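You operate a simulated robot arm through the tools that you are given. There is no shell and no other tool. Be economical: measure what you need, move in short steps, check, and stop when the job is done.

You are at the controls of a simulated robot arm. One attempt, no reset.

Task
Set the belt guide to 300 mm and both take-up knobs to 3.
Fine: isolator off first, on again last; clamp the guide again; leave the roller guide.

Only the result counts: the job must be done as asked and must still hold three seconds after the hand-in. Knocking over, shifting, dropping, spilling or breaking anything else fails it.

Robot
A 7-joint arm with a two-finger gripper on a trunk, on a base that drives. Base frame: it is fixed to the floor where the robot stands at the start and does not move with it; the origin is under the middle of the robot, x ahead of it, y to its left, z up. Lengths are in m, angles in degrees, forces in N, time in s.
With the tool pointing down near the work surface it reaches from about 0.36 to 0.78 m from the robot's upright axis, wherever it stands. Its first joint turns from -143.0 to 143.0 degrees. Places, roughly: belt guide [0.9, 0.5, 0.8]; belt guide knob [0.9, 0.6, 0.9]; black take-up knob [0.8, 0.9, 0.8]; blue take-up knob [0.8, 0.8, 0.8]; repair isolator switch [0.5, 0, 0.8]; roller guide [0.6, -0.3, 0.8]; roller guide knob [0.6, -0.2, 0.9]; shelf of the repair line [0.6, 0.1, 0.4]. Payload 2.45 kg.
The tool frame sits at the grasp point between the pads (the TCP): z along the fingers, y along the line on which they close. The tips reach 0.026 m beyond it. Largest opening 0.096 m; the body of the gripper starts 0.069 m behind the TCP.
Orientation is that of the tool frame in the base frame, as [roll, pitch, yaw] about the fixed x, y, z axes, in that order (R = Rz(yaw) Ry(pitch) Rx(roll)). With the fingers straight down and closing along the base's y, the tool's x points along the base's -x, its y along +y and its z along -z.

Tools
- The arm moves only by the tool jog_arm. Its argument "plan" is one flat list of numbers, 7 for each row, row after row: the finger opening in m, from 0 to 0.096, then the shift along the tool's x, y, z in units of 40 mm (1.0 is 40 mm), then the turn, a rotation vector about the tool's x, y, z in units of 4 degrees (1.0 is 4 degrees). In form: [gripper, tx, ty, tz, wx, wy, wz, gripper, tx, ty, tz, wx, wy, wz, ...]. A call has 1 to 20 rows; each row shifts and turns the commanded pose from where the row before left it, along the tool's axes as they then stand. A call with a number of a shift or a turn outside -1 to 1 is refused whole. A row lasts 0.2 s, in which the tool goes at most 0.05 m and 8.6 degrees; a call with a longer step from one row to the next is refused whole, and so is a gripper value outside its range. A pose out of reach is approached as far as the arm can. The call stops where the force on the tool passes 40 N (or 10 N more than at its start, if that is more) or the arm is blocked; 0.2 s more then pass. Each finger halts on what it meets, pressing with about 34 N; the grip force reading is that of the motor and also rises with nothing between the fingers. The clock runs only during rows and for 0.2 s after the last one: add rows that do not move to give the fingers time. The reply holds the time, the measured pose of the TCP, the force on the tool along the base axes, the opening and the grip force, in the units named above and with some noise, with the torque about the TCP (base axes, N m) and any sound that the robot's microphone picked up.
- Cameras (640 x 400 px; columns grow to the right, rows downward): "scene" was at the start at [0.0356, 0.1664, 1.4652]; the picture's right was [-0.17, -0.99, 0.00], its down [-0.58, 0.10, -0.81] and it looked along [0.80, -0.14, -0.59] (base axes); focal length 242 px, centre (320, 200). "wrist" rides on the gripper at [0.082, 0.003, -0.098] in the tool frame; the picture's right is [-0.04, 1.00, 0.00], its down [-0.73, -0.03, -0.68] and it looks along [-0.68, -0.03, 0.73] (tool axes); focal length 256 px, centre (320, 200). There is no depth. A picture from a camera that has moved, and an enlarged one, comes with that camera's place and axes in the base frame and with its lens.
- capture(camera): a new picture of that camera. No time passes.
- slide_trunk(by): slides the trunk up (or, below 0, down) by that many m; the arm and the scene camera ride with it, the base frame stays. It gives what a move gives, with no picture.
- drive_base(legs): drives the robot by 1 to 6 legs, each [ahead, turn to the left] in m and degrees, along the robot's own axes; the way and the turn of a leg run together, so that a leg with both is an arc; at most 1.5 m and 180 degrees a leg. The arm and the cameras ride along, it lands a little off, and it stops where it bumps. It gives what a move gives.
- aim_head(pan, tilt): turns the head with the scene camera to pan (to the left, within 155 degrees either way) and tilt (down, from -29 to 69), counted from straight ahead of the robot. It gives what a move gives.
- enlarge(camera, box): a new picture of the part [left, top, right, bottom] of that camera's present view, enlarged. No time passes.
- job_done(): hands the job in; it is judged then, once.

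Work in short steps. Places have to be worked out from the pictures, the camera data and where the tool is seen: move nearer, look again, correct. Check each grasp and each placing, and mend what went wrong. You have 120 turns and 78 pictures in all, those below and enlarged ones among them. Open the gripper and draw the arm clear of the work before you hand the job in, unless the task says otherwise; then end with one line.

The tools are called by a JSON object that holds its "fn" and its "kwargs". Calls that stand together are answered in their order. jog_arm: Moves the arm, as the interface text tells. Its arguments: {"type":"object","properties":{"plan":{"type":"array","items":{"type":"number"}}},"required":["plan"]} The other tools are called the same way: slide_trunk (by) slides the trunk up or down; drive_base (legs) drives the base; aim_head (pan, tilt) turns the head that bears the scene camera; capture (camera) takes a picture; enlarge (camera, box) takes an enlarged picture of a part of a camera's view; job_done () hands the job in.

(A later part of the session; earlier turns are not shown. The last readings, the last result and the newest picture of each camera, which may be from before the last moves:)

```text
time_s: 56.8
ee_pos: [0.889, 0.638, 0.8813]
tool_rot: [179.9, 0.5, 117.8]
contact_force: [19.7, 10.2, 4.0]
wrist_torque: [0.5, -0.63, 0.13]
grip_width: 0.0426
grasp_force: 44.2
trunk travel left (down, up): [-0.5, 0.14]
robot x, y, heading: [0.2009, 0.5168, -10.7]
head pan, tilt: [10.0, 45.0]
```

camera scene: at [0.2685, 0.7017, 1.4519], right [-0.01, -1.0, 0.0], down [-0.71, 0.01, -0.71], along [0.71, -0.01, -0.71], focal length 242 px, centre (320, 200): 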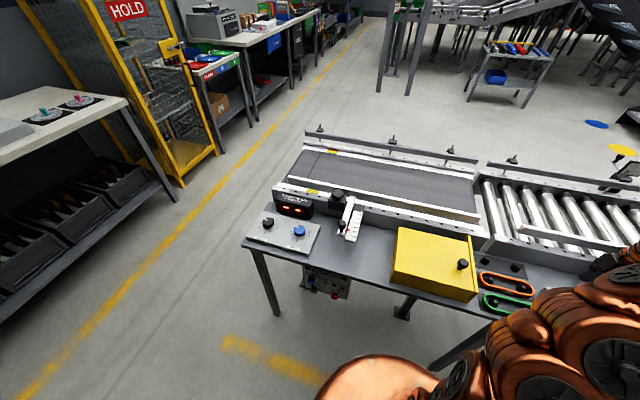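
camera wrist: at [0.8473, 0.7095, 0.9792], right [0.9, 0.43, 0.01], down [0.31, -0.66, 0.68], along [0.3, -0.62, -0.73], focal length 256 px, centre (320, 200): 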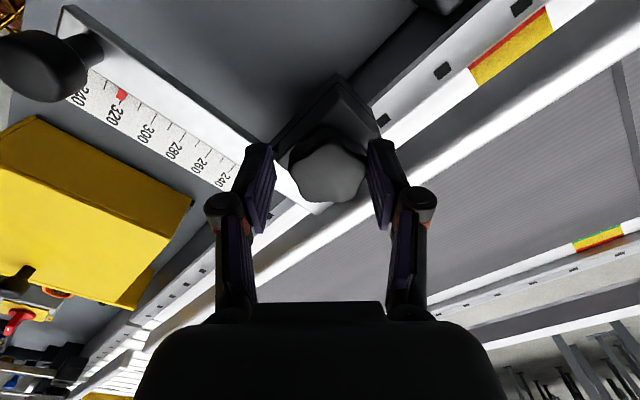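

The knob is gripped at 43 mm. I turn it anticlockwise 40° to loosen and watch torque and sound.

{"fn": "jog_arm", "kwargs": {"plan": [0.02, 0, 0.04, 0, 0, 0, -0.5, 0.02, 0, 0, 0, 0, 0, -1, 0.02, 0, 0, 0, 0, 0, -1, 0.02, 0, 0, 0, 0, 0, -1, 0.02, 0, 0, 0, 0, 0, -1, 0.02, 0, 0, 0, 0, 0, -1, 0.02, 0, 0, 0, 0, 0, -1, 0.02, 0, 0, 0, 0, 0, -1, 0.02, 0, 0, 0, 0, 0, -1, 0.02, 0, 0, 0, 0, 0, -1, 0.02, 0, 0, 0, 0, 0, -1]}}

{"fn": "capture", "kwargs": {"camera": "wrist"}}

```text
time_s: 59.0
ee_pos: [0.8849, 0.6359, 0.8819]
tool_rot: [-179.5, 0.1, 154.3]
contact_force: [-13.7, -5.6, 11.5]
wrist_torque: [-0.73, 0.49, -0.05]
grip_width: 0.0425
grasp_force: 44.9
trunk travel left (down, up): [-0.5, 0.14]
robot x, y, heading: [0.2003, 0.517, -10.5]
head pan, tilt: [10.0, 45.0]
stopped in row 10: the force on the tool passed its limit at 42 N (the readings are from after the stop); the commanded pose is now the measured one
```

```text
45 pictures are left
camera wrist: at [0.8133, 0.6728, 0.9787], right [0.47, 0.88, -0.01], down [0.65, -0.34, 0.68], along [0.6, -0.33, -0.73], focal length 256 px, centre (320, 200)
```

wrist: 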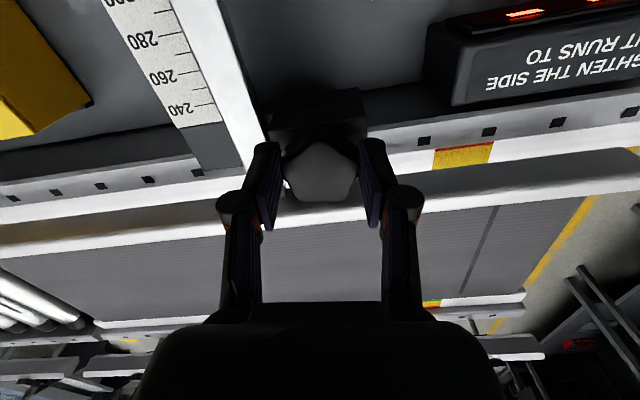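

It turned about 37° with almost no torque; only a sideways force stopped it. I ease back 3 mm and continue the turn.

{"fn": "jog_arm", "kwargs": {"plan": [0.02, 0.07, 0.0, -0.02, 0, 0, 0, 0.02, 0, 0, 0, 0, 0, -0.8, 0.02, 0, 0, 0, 0, 0, -1, 0.02, 0, 0, 0, 0, 0, -1, 0.02, 0, 0, 0, 0, 0, -1, 0.02, 0, 0, 0, 0, 0, -1, 0.02, 0, 0, 0, 0, 0, -1, 0.02, 0, 0, 0, 0, 0, -1, 0.02, 0, 0, 0, 0, 0, -1, 0.02, 0, 0, 0, 0, 0, -1]}}

```text
time_s: 60.5
ee_pos: [0.884, 0.6316, 0.8815]
tool_rot: [-179.2, 0.1, 174.1]
contact_force: [-3.4, -6.6, 4.1]
wrist_torque: [-0.72, 0.41, -0.06]
grip_width: 0.0425
grasp_force: 44.7
trunk travel left (down, up): [-0.5, 0.14]
robot x, y, heading: [0.2046, 0.5171, -10.8]
head pan, tilt: [10.0, 45.0]
stopped in row 7: the force on the tool passed its limit at 41 N (the readings are from after the stop); the commanded pose is now the measured one
```

Turned about 56° so far, with the torque still near zero. I continue anticlockwise another 30°.

{"fn": "jog_arm", "kwargs": {"plan": [0.02, 0, -0.05, 0, 0, 0, -1, 0.02, 0, -0.02, 0, 0, 0, -1, 0.02, 0, -0.02, 0, 0, 0, -1, 0.02, 0, 0, 0, 0, 0, -1, 0.02, 0, 0, 0, 0, 0, -1, 0.02, 0, 0, 0, 0, 0, -1, 0.02, 0, 0, 0, 0, 0, -1, 0.02, 0, 0, 0, 0, 0, -1]}}

{"fn": "capture", "kwargs": {"camera": "wrist"}}

```text
time_s: 62.3
ee_pos: [0.886, 0.6279, 0.8822]
tool_rot: [-179.4, -0.1, -153.8]
contact_force: [11.4, -7.7, 5.9]
wrist_torque: [0.01, -0.91, -0.07]
grip_width: 0.0427
grasp_force: 45.3
trunk travel left (down, up): [-0.5, 0.14]
robot x, y, heading: [0.2025, 0.515, -10.9]
head pan, tilt: [10.0, 45.0]
```

```text
44 pictures are left
camera wrist: at [0.8105, 0.5958, 0.9792], right [-0.41, 0.91, -0.01], down [0.67, 0.31, 0.68], along [0.62, 0.27, -0.74], focal length 256 px, centre (320, 200)
```

wrist: 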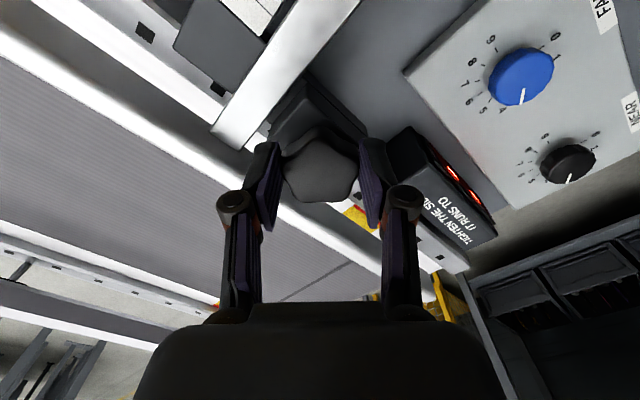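

The knob follows at 88° with no torque. I loosen another 40° to be sure.

{"fn": "jog_arm", "kwargs": {"plan": [0.02, 0, 0.02, 0, 0, 0, -1, 0.02, 0, 0.02, 0, 0, 0, -1, 0.02, 0, 0, 0, 0, 0, -1, 0.02, 0, 0, 0, 0, 0, -1, 0.02, 0, 0, 0, 0, 0, -1, 0.02, 0, 0, 0, 0, 0, -1, 0.02, 0, 0, 0, 0, 0, -1, 0.02, 0, 0, 0, 0, 0, -1, 0.02, 0, 0, 0, 0, 0, -1, 0.02, 0, 0, 0, 0, 0, -1]}}

```text
time_s: 63.2
ee_pos: [0.886, 0.6273, 0.8815]
tool_rot: [-179.1, -0.5, -140.2]
contact_force: [2.6, -4.6, -3.0]
wrist_torque: [-0.58, -0.31, -0.04]
grip_width: 0.0425
grasp_force: 44.3
trunk travel left (down, up): [-0.5, 0.14]
robot x, y, heading: [0.2037, 0.5161, -10.8]
head pan, tilt: [10.0, 45.0]
stopped in row 4: the force on the tool passed its limit at 41 N (the readings are from after the stop); the commanded pose is now the measured one
```

Over 100° loosened should do. I release, lift clear, turn the tool back to the table's line, and will go over to the guide's handle.

{"fn": "jog_arm", "kwargs": {"plan": [0.055, 0, 0, 0, 0, 0, 0, 0.06, 0, 0, 0, 0, 0, 0, 0.06, 0, 0, -1, 0, 0, 0, 0.06, 0, 0, -1, 0, 0, 1, 0.06, 0, 0, 0, 0, 0, 1, 0.06, 0, 0, 0, 0, 0, 1, 0.06, 0, 0, 0, 0, 0, 1, 0.06, 0, 0, 0, 0, 0, 1, 0.06, 0, 0, 0, 0, 0, 1, 0.06, 0, 0, 0, 0, 0, 1, 0.06, 0, 0, 0, 0, 0, 1, 0.06, 0, 0, 0, 0, 0, 1, 0.06, 0, 0, 0, 0, 0, 1, 0.06, 0, 0, 0, 0, 0, 1, 0.06, 0, 0, 0, 0, 0, 1, 0.06, 0, 0, 0, 0, 0, 1, 0.06, 0, 0, 0, 0, 0, 1, 0.06, 0, 0, 0, 0, 0, 0.5]}}

{"fn": "enlarge", "kwargs": {"camera": "scene", "box": [310, 190, 374, 250]}}

```text
time_s: 67.0
ee_pos: [0.8848, 0.6295, 0.9615]
tool_rot: [-179.3, 0.4, 161.9]
contact_force: [0.2, -0.1, 0.3]
wrist_torque: [-0.02, -0.03, 0.02]
grip_width: 0.0596
grasp_force: 0.1
trunk travel left (down, up): [-0.5, 0.14]
robot x, y, heading: [0.2011, 0.5136, -10.7]
head pan, tilt: [10.0, 45.0]
```

```text
6.67 times, centred on (342, 220) of scene
camera zoom: at [0.2695, 0.7018, 1.4518], right [-0.02, -1.0, 0.0], down [-0.71, 0.01, -0.71], along [0.71, -0.01, -0.71], focal length 1610 px, centre (173, 67)
```

zoom: 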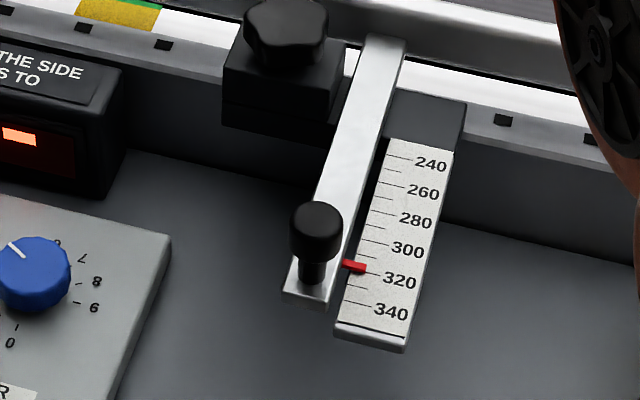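

The guide bar did not shift and the pointer reads about 310. I move above its handle, near (0.753, 0.627, 0.86).

{"fn": "jog_arm", "kwargs": {"plan": [0.06, 0.78, -0.27, 0.07, 0, 0, 0, 0.06, 0.78, -0.27, 0.07, 0, 0, 0, 0.06, 0.78, -0.27, 0.07, 0, 0, 0, 0.06, 0.78, -0.27, 0.07, 0, 0, 0, 0.06, 0, 0, 0, 0, 0, 0]}}

{"fn": "capture", "kwargs": {"camera": "wrist"}}

```text
time_s: 68.2
ee_pos: [0.753, 0.6251, 0.9515]
tool_rot: [-179.2, 0.5, 161.9]
contact_force: [0.1, -0.6, -0.4]
wrist_torque: [0.01, 0.02, 0.05]
grip_width: 0.0599
grasp_force: 0.1
trunk travel left (down, up): [-0.5, 0.14]
robot x, y, heading: [0.2035, 0.5136, -10.6]
head pan, tilt: [10.0, 45.0]
```

```text
42 pictures are left
camera wrist: at [0.6766, 0.6548, 1.0474], right [0.35, 0.94, -0.01], down [0.69, -0.24, 0.69], along [0.64, -0.25, -0.73], focal length 256 px, centre (320, 200)
```

wrist: 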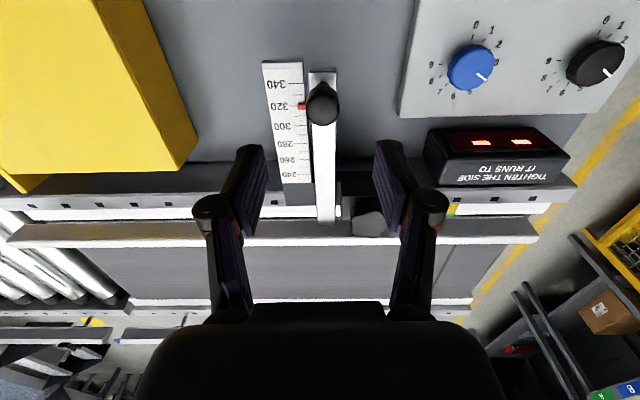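

Handle well centred. I enlarge the scale to read the pointer.

{"fn": "enlarge", "kwargs": {"camera": "wrist", "box": [250, 50, 350, 200]}}

```text
2.67 times, centred on (300, 125) of wrist
camera zoom: at [0.6766, 0.6548, 1.0474], right [0.35, 0.94, -0.01], down [0.69, -0.24, 0.69], along [0.64, -0.25, -0.73], focal length 683 px, centre (373, 400)
```

zoom: 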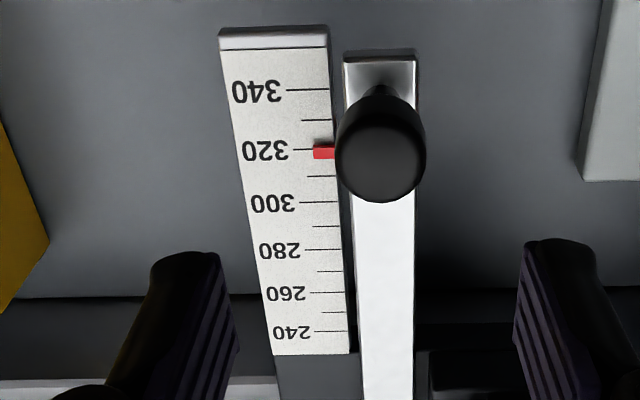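

The scale is true millimetres (at z ≈ 0.81). The pointer reads about 319 here but may stand proud, so I back off 60 mm to look almost straight down and remove parallax.

{"fn": "jog_arm", "kwargs": {"plan": [0.06, 0.75, 0, 0, 0, 0, 0, 0.06, 0.75, 0, 0, 0, 0, 0, 0.06, 0, 0, 0, 0, 0, 0]}}

{"fn": "enlarge", "kwargs": {"camera": "wrist", "box": [250, 0, 350, 100]}}

```text
time_s: 69.0
ee_pos: [0.6943, 0.6463, 0.9514]
tool_rot: [-179.3, 0.5, 161.9]
contact_force: [0.1, 0.9, -0.4]
wrist_torque: [-0.01, 0.03, 0.0]
grip_width: 0.06
grasp_force: 0.0
trunk travel left (down, up): [-0.5, 0.14]
robot x, y, heading: [0.2039, 0.5162, -11.0]
head pan, tilt: [10.0, 45.0]
```

```text
4.00 times, centred on (300, 50) of wrist
camera zoom: at [0.6187, 0.6748, 1.0467], right [0.35, 0.94, -0.01], down [0.68, -0.25, 0.69], along [0.64, -0.25, -0.73], focal length 1024 px, centre (400, 800)
```

zoom: 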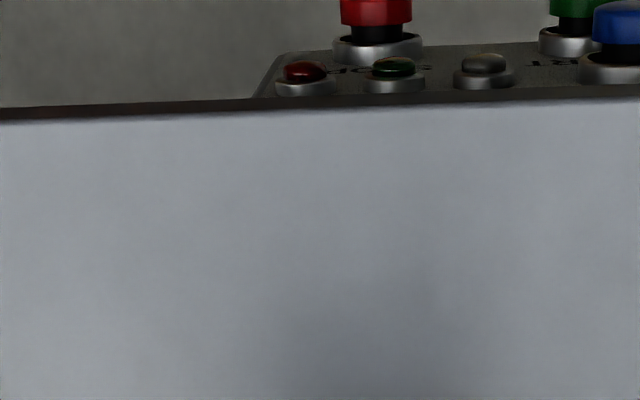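

I moved the wrong way (nearer things appear at the top). I go forward 120 mm instead.

{"fn": "jog_arm", "kwargs": {"plan": [0.06, -1, 0, 0, 0, 0, 0, 0.06, -1, 0, 0, 0, 0, 0, 0.06, -1, 0, 0, 0, 0, 0, 0.06, 0, 0, 0, 0, 0, 0]}}

{"fn": "enlarge", "kwargs": {"camera": "wrist", "box": [250, 0, 350, 100]}}

```text
time_s: 70.0
ee_pos: [0.8113, 0.6091, 0.9498]
tool_rot: [-179.1, 0.5, 161.9]
contact_force: [0.0, 0.6, 0.7]
wrist_torque: [0.0, 0.02, -0.01]
grip_width: 0.0603
grasp_force: 0.1
trunk travel left (down, up): [-0.5, 0.14]
robot x, y, heading: [0.203, 0.5142, -10.9]
head pan, tilt: [10.0, 45.0]
```

```text
4.00 times, centred on (300, 50) of wrist
camera zoom: at [0.7334, 0.6384, 1.0478], right [0.35, 0.94, -0.01], down [0.69, -0.24, 0.69], along [0.64, -0.25, -0.73], focal length 1024 px, centre (400, 800)
```

zoom: 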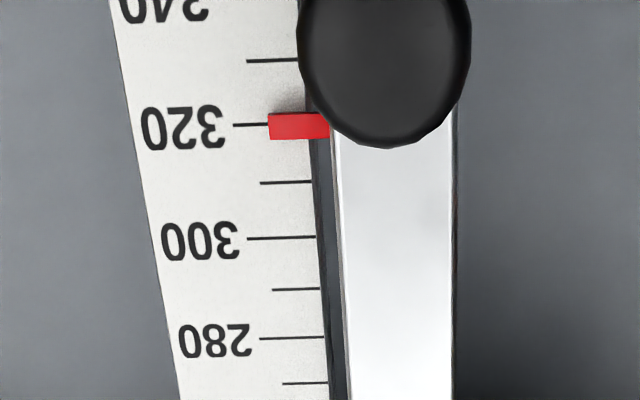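

Seen nearly straight down, the pointer is at 320, so the guide must go 20 mm away from the robot. I go back over the handle, lower around it and close.

{"fn": "jog_arm", "kwargs": {"plan": [0.05, 0.75, 0, 0, 0, 0, 0, 0.05, 0.75, 0, 0, 0, 0, 0, 0.05, 0, 0.04, 0.75, 0, 0, 0, 0.05, 0, 0, 0.75, 0, 0, 0, 0.05, 0, 0, 0.6, 0, 0, 0, 0.05, 0, 0, 0, 0, 0, 0]}}

{"fn": "capture", "kwargs": {"camera": "wrist"}}

```text
time_s: 71.4
ee_pos: [0.7549, 0.6274, 0.8651]
tool_rot: [-179.2, 0.6, 161.9]
contact_force: [0.5, -0.2, -0.3]
wrist_torque: [-0.01, 0.0, -0.01]
grip_width: 0.05
grasp_force: 0.2
trunk travel left (down, up): [-0.5, 0.14]
robot x, y, heading: [0.2036, 0.5166, -10.7]
head pan, tilt: [10.0, 45.0]
```

```text
38 pictures are left
camera wrist: at [0.6773, 0.657, 0.9623], right [0.35, 0.94, -0.01], down [0.69, -0.24, 0.69], along [0.64, -0.25, -0.73], focal length 256 px, centre (320, 200)
```

wrist: 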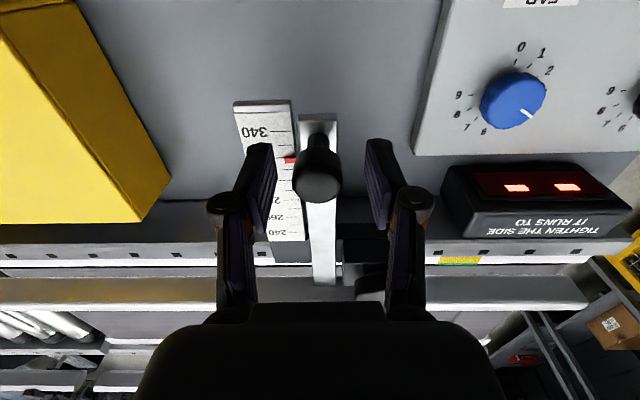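

The handle's head is right between the pads. I close on it and then push away in small steps.

{"fn": "jog_arm", "kwargs": {"plan": [0.03, 0, 0, 0.1, 0, 0, 0, 0.02, 0, 0, 0, 0, 0, 0, 0.015, 0, 0, 0, 0, 0, 0, 0.015, 0, 0, 0, 0, 0, 0, 0.015, 0, 0, 0, 0, 0, 0]}}

```text
time_s: 72.6
ee_pos: [0.7538, 0.6276, 0.8625]
tool_rot: [-179.2, 0.5, 161.9]
contact_force: [-3.4, -8.8, -1.0]
wrist_torque: [-0.14, 0.14, 0.01]
grip_width: 0.0247
grasp_force: 44.4
trunk travel left (down, up): [-0.5, 0.14]
robot x, y, heading: [0.2031, 0.5181, -10.9]
head pan, tilt: [10.0, 45.0]
```

Handle gripped at 25 mm. I push it 8 mm away and see whether it slides freely.

{"fn": "jog_arm", "kwargs": {"plan": [0.015, -0.05, 0, 0, 0, 0, 0, 0.015, -0.05, 0, 0, 0, 0, 0, 0.015, -0.05, 0, 0, 0, 0, 0, 0.015, -0.05, 0, 0, 0, 0, 0, 0.015, 0, 0, 0, 0, 0, 0]}}

{"fn": "enlarge", "kwargs": {"camera": "scene", "box": [310, 190, 374, 250]}}

```text
time_s: 73.8
ee_pos: [0.7624, 0.6247, 0.8624]
tool_rot: [-179.3, 0.6, 161.8]
contact_force: [-5.0, -13.9, 8.3]
wrist_torque: [-0.15, 0.19, 0.06]
grip_width: 0.0247
grasp_force: 44.8
trunk travel left (down, up): [-0.5, 0.14]
robot x, y, heading: [0.204, 0.5143, -11.0]
head pan, tilt: [10.0, 45.0]
```

```text
6.67 times, centred on (342, 220) of scene
camera zoom: at [0.2689, 0.7007, 1.452], right [-0.02, -1.0, 0.0], down [-0.71, 0.01, -0.71], along [0.71, -0.01, -0.71], focal length 1610 px, centre (173, 67)
```

zoom: 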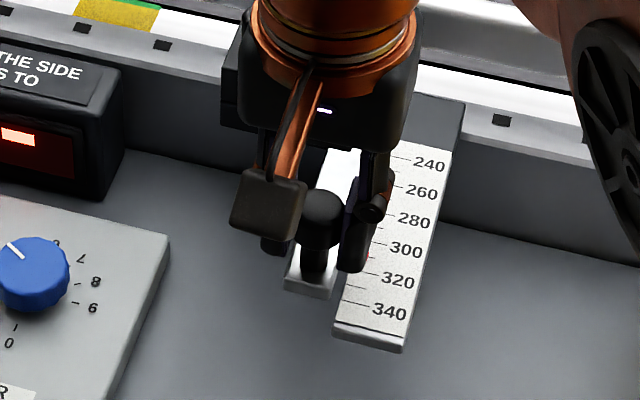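

It slides freely. I push the remaining 12 mm.

{"fn": "jog_arm", "kwargs": {"plan": [0.015, -0.05, 0, 0, 0, 0, 0, 0.015, -0.05, 0, 0, 0, 0, 0, 0.015, -0.05, 0, 0, 0, 0, 0, 0.015, -0.05, 0, 0, 0, 0, 0, 0.015, -0.05, 0, 0, 0, 0, 0, 0.015, -0.05, 0, 0, 0, 0, 0, 0.015, 0, 0, 0, 0, 0, 0]}}

{"fn": "enlarge", "kwargs": {"camera": "wrist", "box": [220, 90, 360, 260]}}

```text
time_s: 75.4
ee_pos: [0.7739, 0.6202, 0.8619]
tool_rot: [-179.3, 0.5, 161.9]
contact_force: [-4.5, -10.0, -3.7]
wrist_torque: [-0.03, 0.13, -0.01]
grip_width: 0.0244
grasp_force: 44.8
trunk travel left (down, up): [-0.5, 0.14]
robot x, y, heading: [0.2047, 0.516, -10.5]
head pan, tilt: [10.0, 45.0]
```

```text
2.35 times, centred on (290, 175) of wrist
camera zoom: at [0.6966, 0.6492, 0.9591], right [0.35, 0.94, -0.01], down [0.68, -0.25, 0.69], along [0.64, -0.25, -0.73], focal length 602 px, centre (391, 259)
```

zoom: 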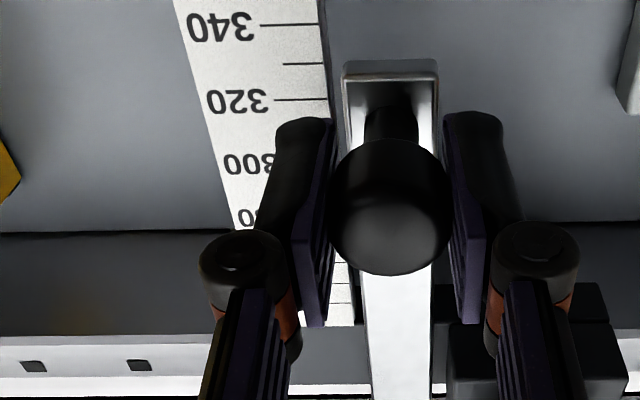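

Moved about 21 mm by the readings. I release, lift and look straight down at the pointer.

{"fn": "jog_arm", "kwargs": {"plan": [0.05, 0, 0, 0, 0, 0, 0, 0.05, 0, 0, 0, 0, 0, 0, 0.05, 0, 0, -0.75, 0, 0, 0, 0.05, 0, 0, -0.75, 0, 0, 0, 0.05, -0.75, 0, -0.7, 0, 0, 0, 0.05, -0.75, 0, 0, 0, 0, 0, 0.05, 0, 0, 0, 0, 0, 0]}}

{"fn": "enlarge", "kwargs": {"camera": "wrist", "box": [250, 0, 350, 100]}}

```text
time_s: 77.0
ee_pos: [0.8304, 0.6044, 0.9498]
tool_rot: [-179.2, 0.5, 161.9]
contact_force: [-0.1, -0.5, -0.4]
wrist_torque: [-0.02, -0.04, -0.01]
grip_width: 0.0501
grasp_force: 0.1
trunk travel left (down, up): [-0.5, 0.14]
robot x, y, heading: [0.2062, 0.5153, -10.9]
head pan, tilt: [10.0, 45.0]
```

```text
4.00 times, centred on (300, 50) of wrist
camera zoom: at [0.7537, 0.6336, 1.0469], right [0.35, 0.94, -0.01], down [0.68, -0.24, 0.69], along [0.64, -0.25, -0.73], focal length 1024 px, centre (400, 800)
```

zoom: 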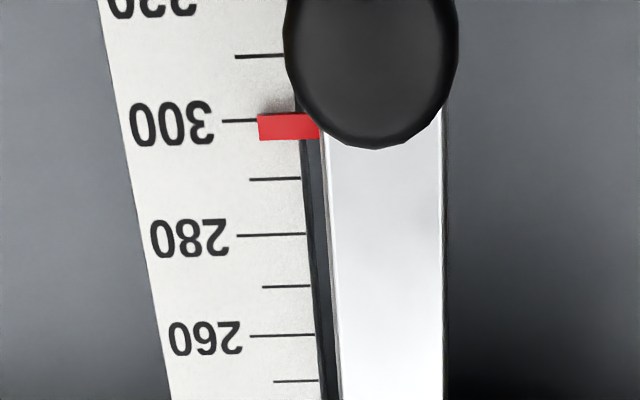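

The pointer reads about 299.5 allowing for slight parallax, which is good. Now I go back to the clamp knob with the same pose in which I released it (yaw -140).

{"fn": "jog_arm", "kwargs": {"plan": [0.06, -0.57, 0.49, 0, 0, 0, 0, 0.06, -0.57, 0.49, 0, 0, 0, 0, 0.06, 0, 0, 0, 0, 0, -1, 0.06, 0, 0, 0, 0, 0, -1, 0.06, 0, 0, 0, 0, 0, -1, 0.06, 0, 0, 0, 0, 0, -1, 0.06, 0, 0, 0, 0, 0, -1, 0.06, 0, 0, 0, 0, 0, -1, 0.06, 0, 0, 0, 0, 0, -1, 0.06, 0, 0, 0, 0, 0, -1, 0.06, 0, 0, 0, 0, 0, -1, 0.06, 0, 0, 0, 0, 0, -1, 0.06, 0, 0, 0, 0, 0, -1, 0.06, 0, 0, 0, 0, 0, -1, 0.06, 0, 0, 0, 0, 0, -1, 0.06, 0, 0, 0, 0, 0, -1, 0.06, 0, 0, 0, 0, 0, -0.5, 0.06, 0, 0, 0.6, 0, 0, 0, 0.06, 0, 0, 0.5, 0, 0, 0, 0.06, 0, 0, 0, 0, 0, 0]}}

{"fn": "capture", "kwargs": {"camera": "wrist"}}

```text
time_s: 81.2
ee_pos: [0.8842, 0.6257, 0.9074]
tool_rot: [-179.1, -0.5, -140.2]
contact_force: [-1.0, 0.3, -0.3]
wrist_torque: [0.03, -0.05, -0.01]
grip_width: 0.0601
grasp_force: 0.1
trunk travel left (down, up): [-0.5, 0.14]
robot x, y, heading: [0.2, 0.519, -10.7]
head pan, tilt: [10.0, 45.0]
```

```text
34 pictures are left
camera wrist: at [0.8208, 0.5767, 1.0041], right [-0.61, 0.79, -0.02], down [0.58, 0.46, 0.67], along [0.54, 0.4, -0.74], focal length 256 px, centre (320, 200)
```

wrist: 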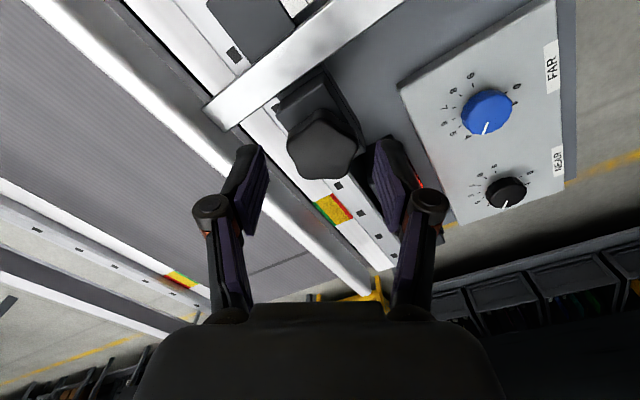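

The knob is centred in this pose. I lower onto it, close and begin turning clockwise, following the small drift seen before.

{"fn": "jog_arm", "kwargs": {"plan": [0.06, 0, 0.02, 0.65, 0, 0, 0, 0.05, 0, 0, 0, 0, 0, 0, 0.04, 0, 0, 0, 0, 0, 0, 0.03, 0, 0, 0, 0, 0, 0, 0.02, 0, 0, 0, 0, 0, 0, 0.02, 0, 0, 0, 0, 0, 0]}}

{"fn": "jog_arm", "kwargs": {"plan": [0.02, 0, 0.01, 0, 0, 0, 1, 0.02, 0, 0.01, 0, 0, 0, 1, 0.02, 0, 0.01, 0, 0, 0, 1, 0.02, 0, 0.01, 0, 0, 0, 1, 0.02, 0, 0.01, 0, 0, 0, 1, 0.02, 0, 0.01, 0, 0, 0, 1, 0.02, 0, 0.01, 0, 0, 0, 1, 0.02, 0, 0.01, 0, 0, 0, 1, 0.02, 0, 0.01, 0, 0, 0, 1, 0.02, 0, 0.01, 0, 0, 0, 1, 0.02, 0, 0, 0, 0, 0, 0]}}

```text
time_s: 82.6
ee_pos: [0.8844, 0.626, 0.881]
tool_rot: [-179.2, -0.4, -140.2]
contact_force: [3.1, 0.3, -2.7]
wrist_torque: [0.12, -0.39, -0.03]
grip_width: 0.0428
grasp_force: 45.2
trunk travel left (down, up): [-0.5, 0.14]
robot x, y, heading: [0.2018, 0.5145, -11.0]
head pan, tilt: [10.0, 45.0]
```

```text
time_s: 85.0
ee_pos: [0.8823, 0.632, 0.8799]
tool_rot: [-179.0, 0.3, 180.0]
contact_force: [-13.0, 14.7, 11.3]
wrist_torque: [0.66, 0.92, 0.13]
grip_width: 0.0426
grasp_force: 45.0
trunk travel left (down, up): [-0.5, 0.14]
robot x, y, heading: [0.2035, 0.5155, -11.1]
head pan, tilt: [10.0, 45.0]
```

40° back with little torque. I continue clockwise with a small easing shift.

{"fn": "jog_arm", "kwargs": {"plan": [0.02, 0.04, 0.05, 0, 0, 0, 1, 0.02, 0, 0.01, 0, 0, 0, 1, 0.02, 0, 0.01, 0, 0, 0, 1, 0.02, 0, 0.01, 0, 0, 0, 1, 0.02, -0.01, 0.01, 0, 0, 0, 1, 0.02, -0.01, 0.01, 0, 0, 0, 1, 0.02, -0.01, 0.01, 0, 0, 0, 1, 0.02, -0.01, 0.01, 0, 0, 0, 1, 0.02, -0.01, 0.01, 0, 0, 0, 1, 0.02, 0, 0.01, 0, 0, 0, 1, 0.02, 0, 0, 0, 0, 0, 0]}}

```text
time_s: 87.4
ee_pos: [0.8839, 0.6369, 0.88]
tool_rot: [-179.6, 0.8, 139.9]
contact_force: [-6.4, 25.3, -2.4]
wrist_torque: [0.52, 0.34, 0.11]
grip_width: 0.0427
grasp_force: 45.0
trunk travel left (down, up): [-0.5, 0.14]
robot x, y, heading: [0.1991, 0.5153, -11.0]
head pan, tilt: [10.0, 45.0]
```

80° back. Another 28° with a shift towards +y; the clamp should bite around here.

{"fn": "jog_arm", "kwargs": {"plan": [0.02, 0.04, 0.05, 0, 0, 0, 1, 0.02, 0, 0.01, 0, 0, 0, 1, 0.02, 0, 0.01, 0, 0, 0, 1, 0.02, 0, 0.01, 0, 0, 0, 1, 0.02, 0, 0.01, 0, 0, 0, 1, 0.02, 0, 0.01, 0, 0, 0, 1, 0.02, 0, 0.01, 0, 0, 0, 1, 0.02, 0, 0, 0, 0, 0, 0]}}

{"fn": "capture", "kwargs": {"camera": "wrist"}}

```text
time_s: 89.2
ee_pos: [0.8883, 0.6395, 0.8809]
tool_rot: [-179.9, 1.0, 111.9]
contact_force: [9.0, 15.1, -2.1]
wrist_torque: [0.31, -0.56, 0.93]
grip_width: 0.0429
grasp_force: 45.3
trunk travel left (down, up): [-0.5, 0.14]
robot x, y, heading: [0.206, 0.5162, -10.9]
head pan, tilt: [10.0, 45.0]
```

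```text
33 pictures are left
camera wrist: at [0.8599, 0.7171, 0.9764], right [0.94, 0.34, 0.0], down [0.24, -0.68, 0.69], along [0.23, -0.65, -0.72], focal length 256 px, centre (320, 200)
```

wrist: 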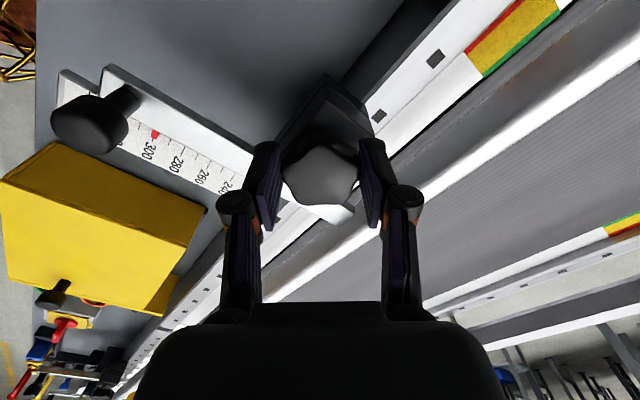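

Torque is rising (0.93 N m) just past the original angle: the clamp bites. A further 8° to confirm it is firm.

{"fn": "jog_arm", "kwargs": {"plan": [0.02, 0, 0, 0, 0, 0, 1, 0.02, 0, 0, 0, 0, 0, 1, 0.02, 0, 0, 0, 0, 0, 0]}}

```text
time_s: 90.0
ee_pos: [0.8898, 0.6417, 0.8811]
tool_rot: [179.8, 0.9, 103.9]
contact_force: [24.4, 17.7, 0.6]
wrist_torque: [0.57, -0.63, 1.0]
grip_width: 0.0426
grasp_force: 45.1
trunk travel left (down, up): [-0.5, 0.14]
robot x, y, heading: [0.202, 0.5155, -10.8]
head pan, tilt: [10.0, 45.0]
```

The grip width is unchanged, so the knob is still turning with friction of about 1 N m. I turn on until it clearly stops.

{"fn": "jog_arm", "kwargs": {"plan": [0.02, 0, 0.05, 0, 0, 0, 1, 0.02, 0, 0, 0, 0, 0, 1, 0.02, 0, 0, 0, 0, 0, 1, 0.02, 0, 0, 0, 0, 0, 0]}}

{"fn": "capture", "kwargs": {"camera": "wrist"}}

```text
time_s: 91.0
ee_pos: [0.8903, 0.6388, 0.8801]
tool_rot: [179.7, 0.9, 91.8]
contact_force: [29.5, 8.5, 6.4]
wrist_torque: [0.21, -0.84, 0.82]
grip_width: 0.0429
grasp_force: 45.1
trunk travel left (down, up): [-0.5, 0.14]
robot x, y, heading: [0.2018, 0.5163, -11.1]
head pan, tilt: [10.0, 45.0]
```

```text
32 pictures are left
camera wrist: at [0.8909, 0.7214, 0.9763], right [1.0, -0.01, 0.01], down [-0.01, -0.72, 0.69], along [0.0, -0.69, -0.72], focal length 256 px, centre (320, 200)
```

wrist: 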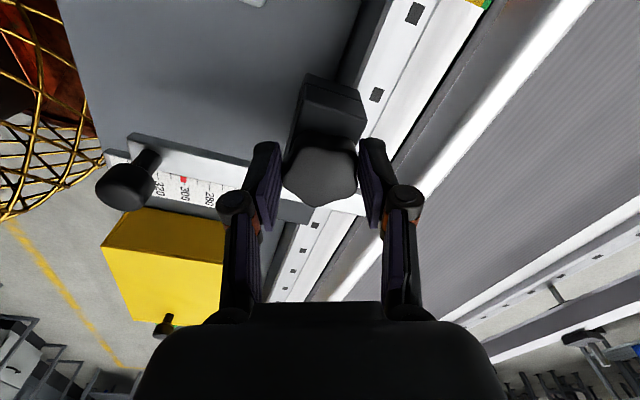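

The knob has stayed put while the fingers slipped round it, so it is tight. I release, lift and turn back to the table's line, then recheck the scale.

{"fn": "jog_arm", "kwargs": {"plan": [0.055, 0, 0, 0, 0, 0, 0, 0.065, 0, 0, 0, 0, 0, 0, 0.065, 0, 0, -1, 0, 0, 0, 0.06, 0, 0, -0.8, 0, 0, -1, 0.06, 0, 0, 0, 0, 0, -1, 0.06, 0, 0, 0, 0, 0, -1, 0.06, 0, 0, 0, 0, 0, -1, 0.06, 0, 0, 0, 0, 0, -1, 0.06, 0, 0, 0, 0, 0, -1, 0.06, 0, 0, 0, 0, 0, -1, 0.06, 0, 0, 0, 0, 0, -1, 0.06, 0, 0, 0, 0, 0, -1, 0.06, 0, 0, 0, 0, 0, -1, 0.06, 0, 0, 0, 0, 0, -1, 0.06, 0, 0, 0, 0, 0, -1, 0.06, 0, 0, 0, 0, 0, -1, 0.06, 0, 0, 0, 0, 0, -1, 0.06, 0, 0, 0, 0, 0, -1, 0.06, 0, 0, 0, 0, 0, -1, 0.06, 0, 0, 0, 0, 0, -1]}}

{"fn": "jog_arm", "kwargs": {"plan": [0.06, 0, 0, 0, 0, 0, -0.5, 0.06, 0.6, -0.7, 0, 0, 0, 0, 0.06, 0.6, -0.3, 0, 0, 0, 0, 0.06, 0, 0, 0, 0, 0, 0]}}

{"fn": "enlarge", "kwargs": {"camera": "wrist", "box": [250, 0, 370, 120]}}

```text
time_s: 95.2
ee_pos: [0.8882, 0.6408, 0.9536]
tool_rot: [-179.3, 0.5, 159.9]
contact_force: [0.1, -0.9, 0.8]
wrist_torque: [-0.01, 0.02, -0.01]
grip_width: 0.0598
grasp_force: 0.1
trunk travel left (down, up): [-0.5, 0.14]
robot x, y, heading: [0.2045, 0.5175, -10.9]
head pan, tilt: [10.0, 45.0]
```

```text
time_s: 96.2
ee_pos: [0.8303, 0.6181, 0.9541]
tool_rot: [-179.2, 0.7, 161.9]
contact_force: [0.3, 0.6, -0.1]
wrist_torque: [-0.03, 0.02, 0.01]
grip_width: 0.0598
grasp_force: 0.0
trunk travel left (down, up): [-0.5, 0.14]
robot x, y, heading: [0.1999, 0.5178, -10.9]
head pan, tilt: [10.0, 45.0]
```

```text
3.33 times, centred on (310, 60) of wrist
camera zoom: at [0.7539, 0.6463, 1.051], right [0.35, 0.94, -0.01], down [0.68, -0.24, 0.69], along [0.64, -0.25, -0.73], focal length 853 px, centre (353, 667)
```

zoom: 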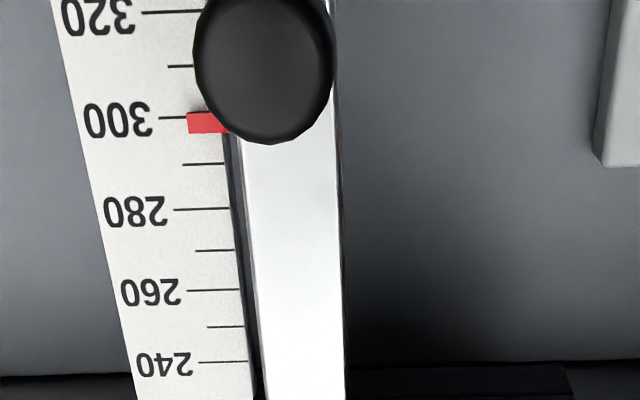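

The guide holds at 300. Next the blue knob, near (0.80, 0.766, 0.77): I move above it.

{"fn": "jog_arm", "kwargs": {"plan": [0.06, 0.48, 0.82, 0.2, 0, 0, 0, 0.06, 0.48, 0.82, 0.2, 0, 0, 0, 0.06, 0.48, 0.82, 0.2, 0, 0, 0, 0.06, 0.48, 0.82, 0.2, 0, 0, 0, 0.06, 0, 0, 0, 0, 0, 0]}}

{"fn": "capture", "kwargs": {"camera": "wrist"}}

{"fn": "enlarge", "kwargs": {"camera": "wrist", "box": [250, 20, 490, 170]}}

```text
time_s: 97.4
ee_pos: [0.7995, 0.7647, 0.9168]
tool_rot: [-179.2, 0.5, 161.9]
contact_force: [-0.4, 0.2, -0.4]
wrist_torque: [-0.01, -0.01, 0.02]
grip_width: 0.0599
grasp_force: 0.1
trunk travel left (down, up): [-0.5, 0.14]
robot x, y, heading: [0.203, 0.5154, -11.1]
head pan, tilt: [10.0, 45.0]
```

```text
30 pictures are left
camera wrist: at [0.7228, 0.7941, 1.0136], right [0.35, 0.94, -0.01], down [0.69, -0.25, 0.69], along [0.64, -0.25, -0.73], focal length 256 px, centre (320, 200)
```

wrist: 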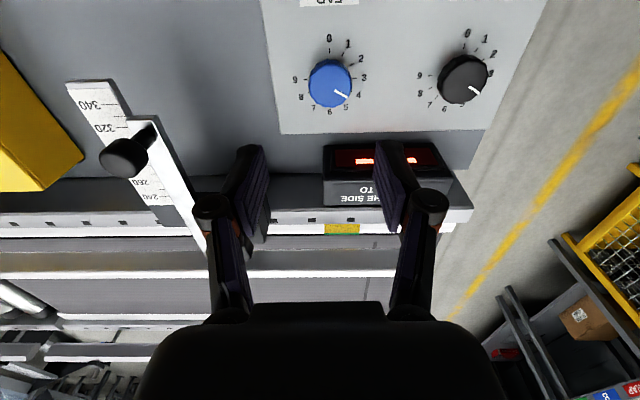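

```text
2.67 times, centred on (370, 95) of wrist
camera zoom: at [0.7228, 0.7941, 1.0136], right [0.35, 0.94, -0.01], down [0.69, -0.25, 0.69], along [0.64, -0.25, -0.73], focal length 683 px, centre (187, 480)
```

zoom: 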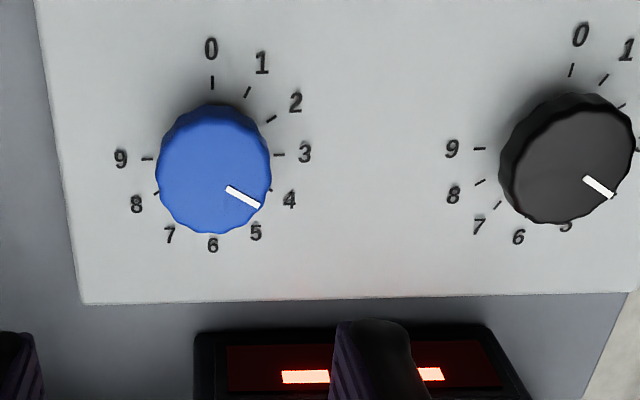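

Marks are 30° apart, with 3 towards +y along the table; both knobs stand at 4. So each needs 30° anticlockwise. I centre 8 mm to the right and lower to z ≈ 0.82.

{"fn": "jog_arm", "kwargs": {"plan": [0.07, 0, 0.2, 0.8, 0, 0, 0, 0.07, 0, 0, 0.8, 0, 0, 0, 0.07, 0, 0, 0.8, 0, 0, 0, 0.07, 0, 0, 0, 0, 0, 0]}}

{"fn": "capture", "kwargs": {"camera": "wrist"}}

```text
time_s: 98.4
ee_pos: [0.8016, 0.7715, 0.8197]
tool_rot: [-179.1, 0.5, 161.9]
contact_force: [0.3, -0.4, -0.1]
wrist_torque: [0.02, 0.04, 0.01]
grip_width: 0.0699
grasp_force: 0.0
trunk travel left (down, up): [-0.5, 0.14]
robot x, y, heading: [0.2041, 0.5152, -10.9]
head pan, tilt: [10.0, 45.0]
```

```text
28 pictures are left
camera wrist: at [0.7247, 0.8, 0.9164], right [0.35, 0.94, -0.01], down [0.69, -0.24, 0.69], along [0.64, -0.25, -0.73], focal length 256 px, centre (320, 200)
```

wrist: 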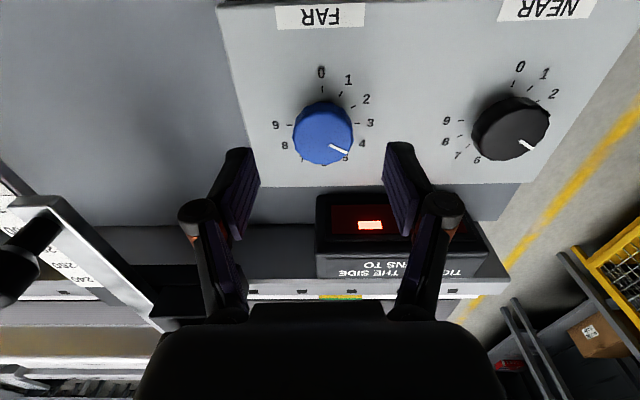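

The knob top is at z ≈ 0.762 and centred within 3 mm. I lower to z ≈ 0.778 so the pads overlap its upper part, and close.

{"fn": "jog_arm", "kwargs": {"plan": [0.07, 0, 0.07, 0.52, 0, 0, 0, 0.065, 0, 0, 0.52, 0, 0, 0, 0.055, 0, 0, 0, 0, 0, 0, 0.045, 0, 0, 0, 0, 0, 0, 0.036, 0, 0, 0, 0, 0, 0, 0.03, 0, 0, 0, 0, 0, 0]}}

{"fn": "capture", "kwargs": {"camera": "wrist"}}

```text
time_s: 99.8
ee_pos: [0.803, 0.7724, 0.7792]
tool_rot: [-179.2, 0.5, 161.9]
contact_force: [-5.2, -8.2, 1.7]
wrist_torque: [-0.44, 0.49, -0.04]
grip_width: 0.0399
grasp_force: 36.0
trunk travel left (down, up): [-0.5, 0.14]
robot x, y, heading: [0.2029, 0.5181, -11.0]
head pan, tilt: [10.0, 45.0]
```

```text
27 pictures are left
camera wrist: at [0.7258, 0.8014, 0.8755], right [0.35, 0.94, -0.01], down [0.69, -0.24, 0.69], along [0.64, -0.25, -0.73], focal length 256 px, centre (320, 200)
```

wrist: 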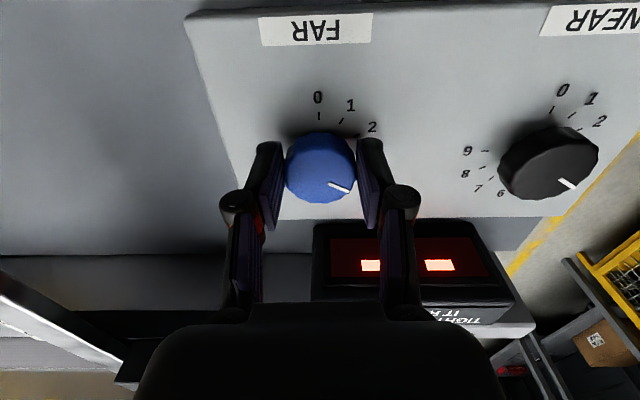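

Blue knob gripped at 40 mm. I turn 30° anticlockwise.

{"fn": "jog_arm", "kwargs": {"plan": [0.03, 0, 0, 0, 0, 0, -1, 0.03, 0, 0, 0, 0, 0, -1, 0.03, 0, 0, 0, 0, 0, -1, 0.03, 0, 0, 0, 0, 0, -1, 0.03, 0, 0, 0, 0, 0, -1, 0.03, 0, 0, 0, 0, 0, -1, 0.03, 0, 0, 0, 0, 0, -1, 0.03, 0, 0, 0, 0, 0, -0.5, 0.03, 0, 0, 0, 0, 0, 0]}}

{"fn": "capture", "kwargs": {"camera": "wrist"}}

```text
time_s: 101.0
ee_pos: [0.8016, 0.7704, 0.7803]
tool_rot: [-178.9, 0.0, -178.6]
contact_force: [2.2, -3.9, -3.2]
wrist_torque: [-0.12, -0.42, -0.01]
grip_width: 0.0402
grasp_force: 44.6
trunk travel left (down, up): [-0.5, 0.14]
robot x, y, heading: [0.2004, 0.5152, -10.8]
head pan, tilt: [10.0, 45.0]
stopped in row 6: the force on the tool passed its limit at 41 N (the readings are from after the stop); the commanded pose is now the measured one
```

```text
26 pictures are left
camera wrist: at [0.7207, 0.7728, 0.8763], right [0.02, 1.0, -0.02], down [0.73, 0.0, 0.68], along [0.68, -0.03, -0.73], focal length 256 px, centre (320, 200)
```

wrist: 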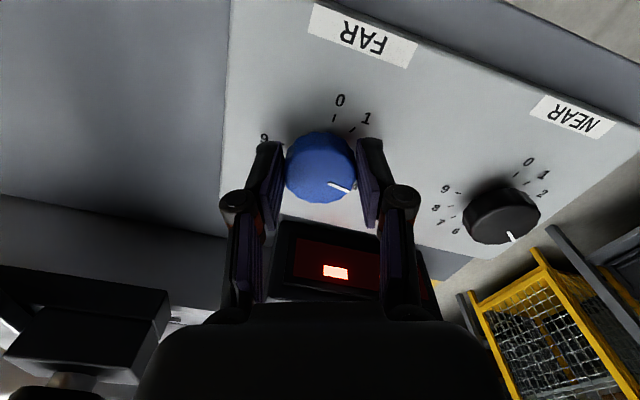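

The knob follows (19.5° done). I turn the remaining 10.5°.

{"fn": "jog_arm", "kwargs": {"plan": [0.03, 0, 0, 0, 0, 0, -0.9, 0.03, 0, 0, 0, 0, 0, -0.9, 0.03, 0, 0, 0, 0, 0, -0.85, 0.03, 0, 0, 0, 0, 0, 0]}}

```text
time_s: 102.0
ee_pos: [0.8022, 0.7692, 0.7781]
tool_rot: [-178.9, -0.1, -168.0]
contact_force: [-2.6, -16.3, 2.0]
wrist_torque: [-0.52, 0.0, -0.11]
grip_width: 0.0401
grasp_force: 44.8
trunk travel left (down, up): [-0.5, 0.14]
robot x, y, heading: [0.2039, 0.5141, -11.1]
head pan, tilt: [10.0, 45.0]
```

At 30°. I release, lift and turn the tool back to check the pointer.

{"fn": "jog_arm", "kwargs": {"plan": [0.05, 0, 0, 0, 0, 0, 0, 0.065, 0, 0, 0, 0, 0, 0, 0.065, 0, 0, -1, 0, 0, 0, 0.065, 0, 0, -1, 0, 0, 1, 0.065, 0, 0, -1, 0, 0, 1, 0.065, 0, 0, 0, 0, 0, 1, 0.065, 0, 0, 0, 0, 0, 1, 0.065, 0, 0, 0, 0, 0, 1, 0.065, 0, 0, 0, 0, 0, 1, 0.065, 0, 0, 0, 0, 0, 1, 0.065, 0, 0, 0, 0, 0, 0.5, 0.065, 0, 0, 0, 0, 0, 0]}}

{"fn": "enlarge", "kwargs": {"camera": "wrist", "box": [250, 20, 490, 170]}}

```text
time_s: 104.6
ee_pos: [0.8008, 0.7747, 0.8989]
tool_rot: [-179.0, 0.4, 161.8]
contact_force: [0.6, -0.4, 0.5]
wrist_torque: [-0.01, -0.01, -0.03]
grip_width: 0.0651
grasp_force: 0.0
trunk travel left (down, up): [-0.5, 0.14]
robot x, y, heading: [0.2011, 0.5166, -11.1]
head pan, tilt: [10.0, 45.0]
```

```text
2.67 times, centred on (370, 95) of wrist
camera zoom: at [0.7251, 0.8032, 0.9958], right [0.35, 0.94, -0.02], down [0.69, -0.24, 0.68], along [0.64, -0.25, -0.73], focal length 683 px, centre (187, 480)
```

zoom: 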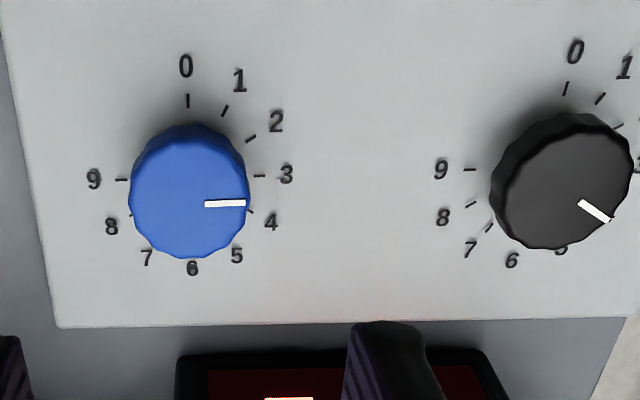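

Blue now points squarely at 3. The black knob is at about (0.845, 0.888); I move above it and lower to z ≈ 0.82.

{"fn": "jog_arm", "kwargs": {"plan": [0.07, -0.05, 1, 0, 0, 0, 0, 0.07, -0.05, 1, 0, 0, 0, 0, 0.07, -0.05, 1, 0, 0, 0, 0, 0.07, 0, 0, 0.67, 0, 0, 0, 0.07, 0, 0, 0.67, 0, 0, 0, 0.07, 0, 0, 0.64, 0, 0, 0, 0.07, 0, 0, 0, 0, 0, 0]}}

{"fn": "capture", "kwargs": {"camera": "wrist"}}

```text
time_s: 106.2
ee_pos: [0.8434, 0.8844, 0.8194]
tool_rot: [-179.0, 0.5, 161.9]
contact_force: [1.0, 0.2, 0.3]
wrist_torque: [0.02, 0.01, -0.01]
grip_width: 0.0698
grasp_force: 0.0
trunk travel left (down, up): [-0.5, 0.14]
robot x, y, heading: [0.2041, 0.5165, -11.1]
head pan, tilt: [10.0, 45.0]
```

```text
24 pictures are left
camera wrist: at [0.767, 0.9144, 0.9161], right [0.35, 0.94, -0.02], down [0.69, -0.24, 0.69], along [0.64, -0.25, -0.73], focal length 256 px, centre (320, 200)
```

wrist: 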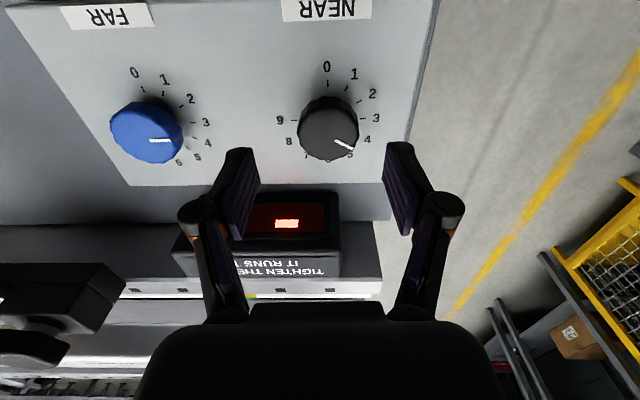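

Black knob is 5 mm right of the tool line. I shift, lower to z ≈ 0.778 and close.

{"fn": "jog_arm", "kwargs": {"plan": [0.07, 0, 0.13, 0.52, 0, 0, 0, 0.065, 0, 0, 0.52, 0, 0, 0, 0.055, 0, 0, 0, 0, 0, 0, 0.045, 0, 0, 0, 0, 0, 0, 0.036, 0, 0, 0, 0, 0, 0, 0.03, 0, 0, 0, 0, 0, 0]}}

{"fn": "jog_arm", "kwargs": {"plan": [0.03, 0, 0, 0, 0, 0, -1, 0.03, 0, 0, 0, 0, 0, -1, 0.03, 0, 0, 0, 0, 0, -1, 0.03, 0, 0, 0, 0, 0, -1]}}

```text
time_s: 107.6
ee_pos: [0.8451, 0.8903, 0.7773]
tool_rot: [-179.0, 0.4, 161.9]
contact_force: [4.0, 5.7, -2.5]
wrist_torque: [0.43, -0.45, 0.05]
grip_width: 0.0401
grasp_force: 39.7
trunk travel left (down, up): [-0.5, 0.14]
robot x, y, heading: [0.204, 0.5165, -10.9]
head pan, tilt: [10.0, 45.0]
```

```text
time_s: 108.6
ee_pos: [0.846, 0.89, 0.7783]
tool_rot: [-179.0, 0.2, 178.2]
contact_force: [-2.6, 8.3, 13.6]
wrist_torque: [-0.1, -0.43, -0.02]
grip_width: 0.04
grasp_force: 44.8
trunk travel left (down, up): [-0.5, 0.14]
robot x, y, heading: [0.2023, 0.5149, -11.1]
head pan, tilt: [10.0, 45.0]
```

Gripped and turned 16° without trouble. I add the last 14°.

{"fn": "jog_arm", "kwargs": {"plan": [0.03, 0, 0, 0, 0, 0, -0.9, 0.03, 0, 0, 0, 0, 0, -0.9, 0.03, 0, 0, 0, 0, 0, -0.9, 0.03, 0, 0, 0, 0, 0, -0.75, 0.03, 0, 0, 0, 0, 0, 0]}}

```text
time_s: 109.8
ee_pos: [0.8458, 0.8895, 0.7777]
tool_rot: [-178.8, 0.0, -168.2]
contact_force: [-5.3, 12.8, 27.0]
wrist_torque: [0.17, 0.08, 0.03]
grip_width: 0.0402
grasp_force: 45.3
trunk travel left (down, up): [-0.5, 0.14]
robot x, y, heading: [0.203, 0.5138, -11.0]
head pan, tilt: [10.0, 45.0]
```

Turned 30°. I release, lift, turn back and check both knobs.

{"fn": "jog_arm", "kwargs": {"plan": [0.05, 0, 0, 0, 0, 0, 0, 0.065, 0, 0, 0, 0, 0, 0, 0.065, 0, 0, -1, 0, 0, 0, 0.065, 0, 0, -1, 0, 0, 1, 0.065, 0, 0, -1, 0, 0, 1, 0.065, 0, 0, 0, 0, 0, 1, 0.065, 0, 0, 0, 0, 0, 1, 0.065, 0, 0, 0, 0, 0, 1, 0.065, 0, 0, 0, 0, 0, 1, 0.065, 0, 0, 0, 0, 0, 1, 0.065, 0, 0, 0, 0, 0, 0.5, 0.065, 0, 0, 0, 0, 0, 0]}}

{"fn": "enlarge", "kwargs": {"camera": "wrist", "box": [150, 20, 390, 170]}}

```text
time_s: 112.4
ee_pos: [0.8467, 0.8911, 0.8972]
tool_rot: [-178.8, 0.4, 161.7]
contact_force: [0.3, 0.2, -0.2]
wrist_torque: [0.0, 0.04, 0.01]
grip_width: 0.0652
grasp_force: 0.1
trunk travel left (down, up): [-0.5, 0.14]
robot x, y, heading: [0.2065, 0.5154, -10.9]
head pan, tilt: [10.0, 45.0]
```

```text
2.67 times, centred on (270, 95) of wrist
camera zoom: at [0.7698, 0.9203, 0.9929], right [0.35, 0.94, -0.02], down [0.69, -0.25, 0.68], along [0.64, -0.25, -0.73], focal length 683 px, centre (453, 480)
```

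zoom: 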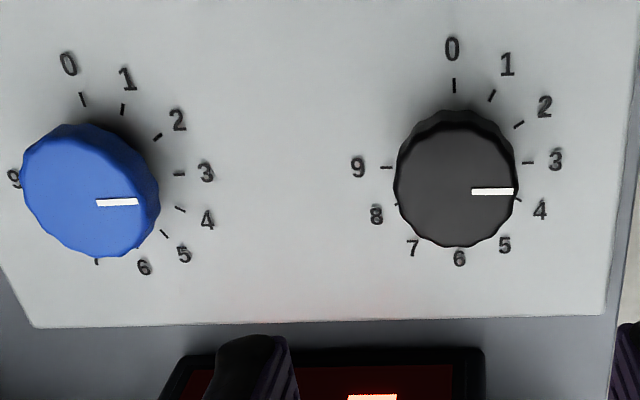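

Both knobs point at 3. Now back to the isolator: I lift and travel along the table.

{"fn": "jog_arm", "kwargs": {"plan": [0.06, 0, 0, -1, 0, 0, 0, 0.06, 0, 0, -1, 0, 0, 0, 0.06, 0, 0, -1, 0, 0, 0, 0.06, 0, 0, -1, 0, 0, 0, 0.06, 0.01, -1, 0, 0, 0, 0, 0.06, 0.01, -1, 0, 0, 0, 0, 0.06, 0.01, -1, 0, 0, 0, 0, 0.06, 0.01, -1, 0, 0, 0, 0, 0.06, 0.01, -1, 0, 0, 0, 0, 0.06, 0.01, -1, 0, 0, 0, 0, 0.06, 0.01, -1, 0, 0, 0, 0, 0.06, 0.01, -1, 0, 0, 0, 0, 0.06, 0.01, -1, 0, 0, 0, 0, 0.06, 0.01, -1, 0, 0, 0, 0, 0.06, 0.01, -1, 0, 0, 0, 0, 0.06, 0.01, -1, 0, 0, 0, 0, 0.06, 0.01, -1, 0, 0, 0, 0, 0.06, 0.01, -1, 0, 0, 0, 0, 0.06, 0.01, -1, 0, 0, 0, 0, 0.06, 0.01, -1, 0, 0, 0, 0]}}

{"fn": "jog_arm", "kwargs": {"plan": [0.05, 0.01, -1, 0, 0, 0, 0, 0.05, 0.01, -1, 0, 0, 0, 0, 0.05, 0.01, -1, 0, 0, 0, 0, 0.05, 0.01, -1, 0, 0, 0, 0, 0.05, 0.01, -1, 0, 0, 0, 0, 0.05, 0.01, -1, 0, 0, 0, 0, 0.05, 0.01, -1, 0, 0, 0, 0, 0.05, 0, -0.5, 0, 0, 0, 0, 0.05, 0, 0, 0, 0, 0, -1, 0.05, 0, 0, 0, 0, 0, -1, 0.05, 0, 0, 0, 0, 0, -1, 0.05, 0, 0, 0, 0, 0, -1, 0.05, 0, 0, 0, 0, 0, -1, 0.05, 0, 0, 0, 0, 0, -1, 0.05, 0, 0, 0, 0, 0, -1, 0.05, 0, 0, 0, 0, 0, -1, 0.05, 0, 0, 0, 0, 0, -1, 0.05, 0, 0, 0, 0, 0, -1]}}

```text
time_s: 116.6
ee_pos: [0.6057, 0.2655, 0.9932]
tool_rot: [-179.0, 0.4, 161.7]
contact_force: [0.0, 0.2, 0.0]
wrist_torque: [-0.03, -0.01, 0.0]
grip_width: 0.0599
grasp_force: 0.1
out of reach, approached as far as the arm can: row 2, 3, 4
trunk travel left (down, up): [-0.5, 0.14]
robot x, y, heading: [0.2067, 0.5146, -10.8]
head pan, tilt: [10.0, 45.0]
```

```text
time_s: 120.4
ee_pos: [0.5093, -0.0192, 1.0025]
tool_rot: [-179.0, -0.3, -158.2]
contact_force: [0.1, -0.9, -0.6]
wrist_torque: [0.0, 0.0, 0.01]
grip_width: 0.0498
grasp_force: 0.1
trunk travel left (down, up): [-0.5, 0.14]
robot x, y, heading: [0.203, 0.518, -10.9]
head pan, tilt: [10.0, 45.0]
```

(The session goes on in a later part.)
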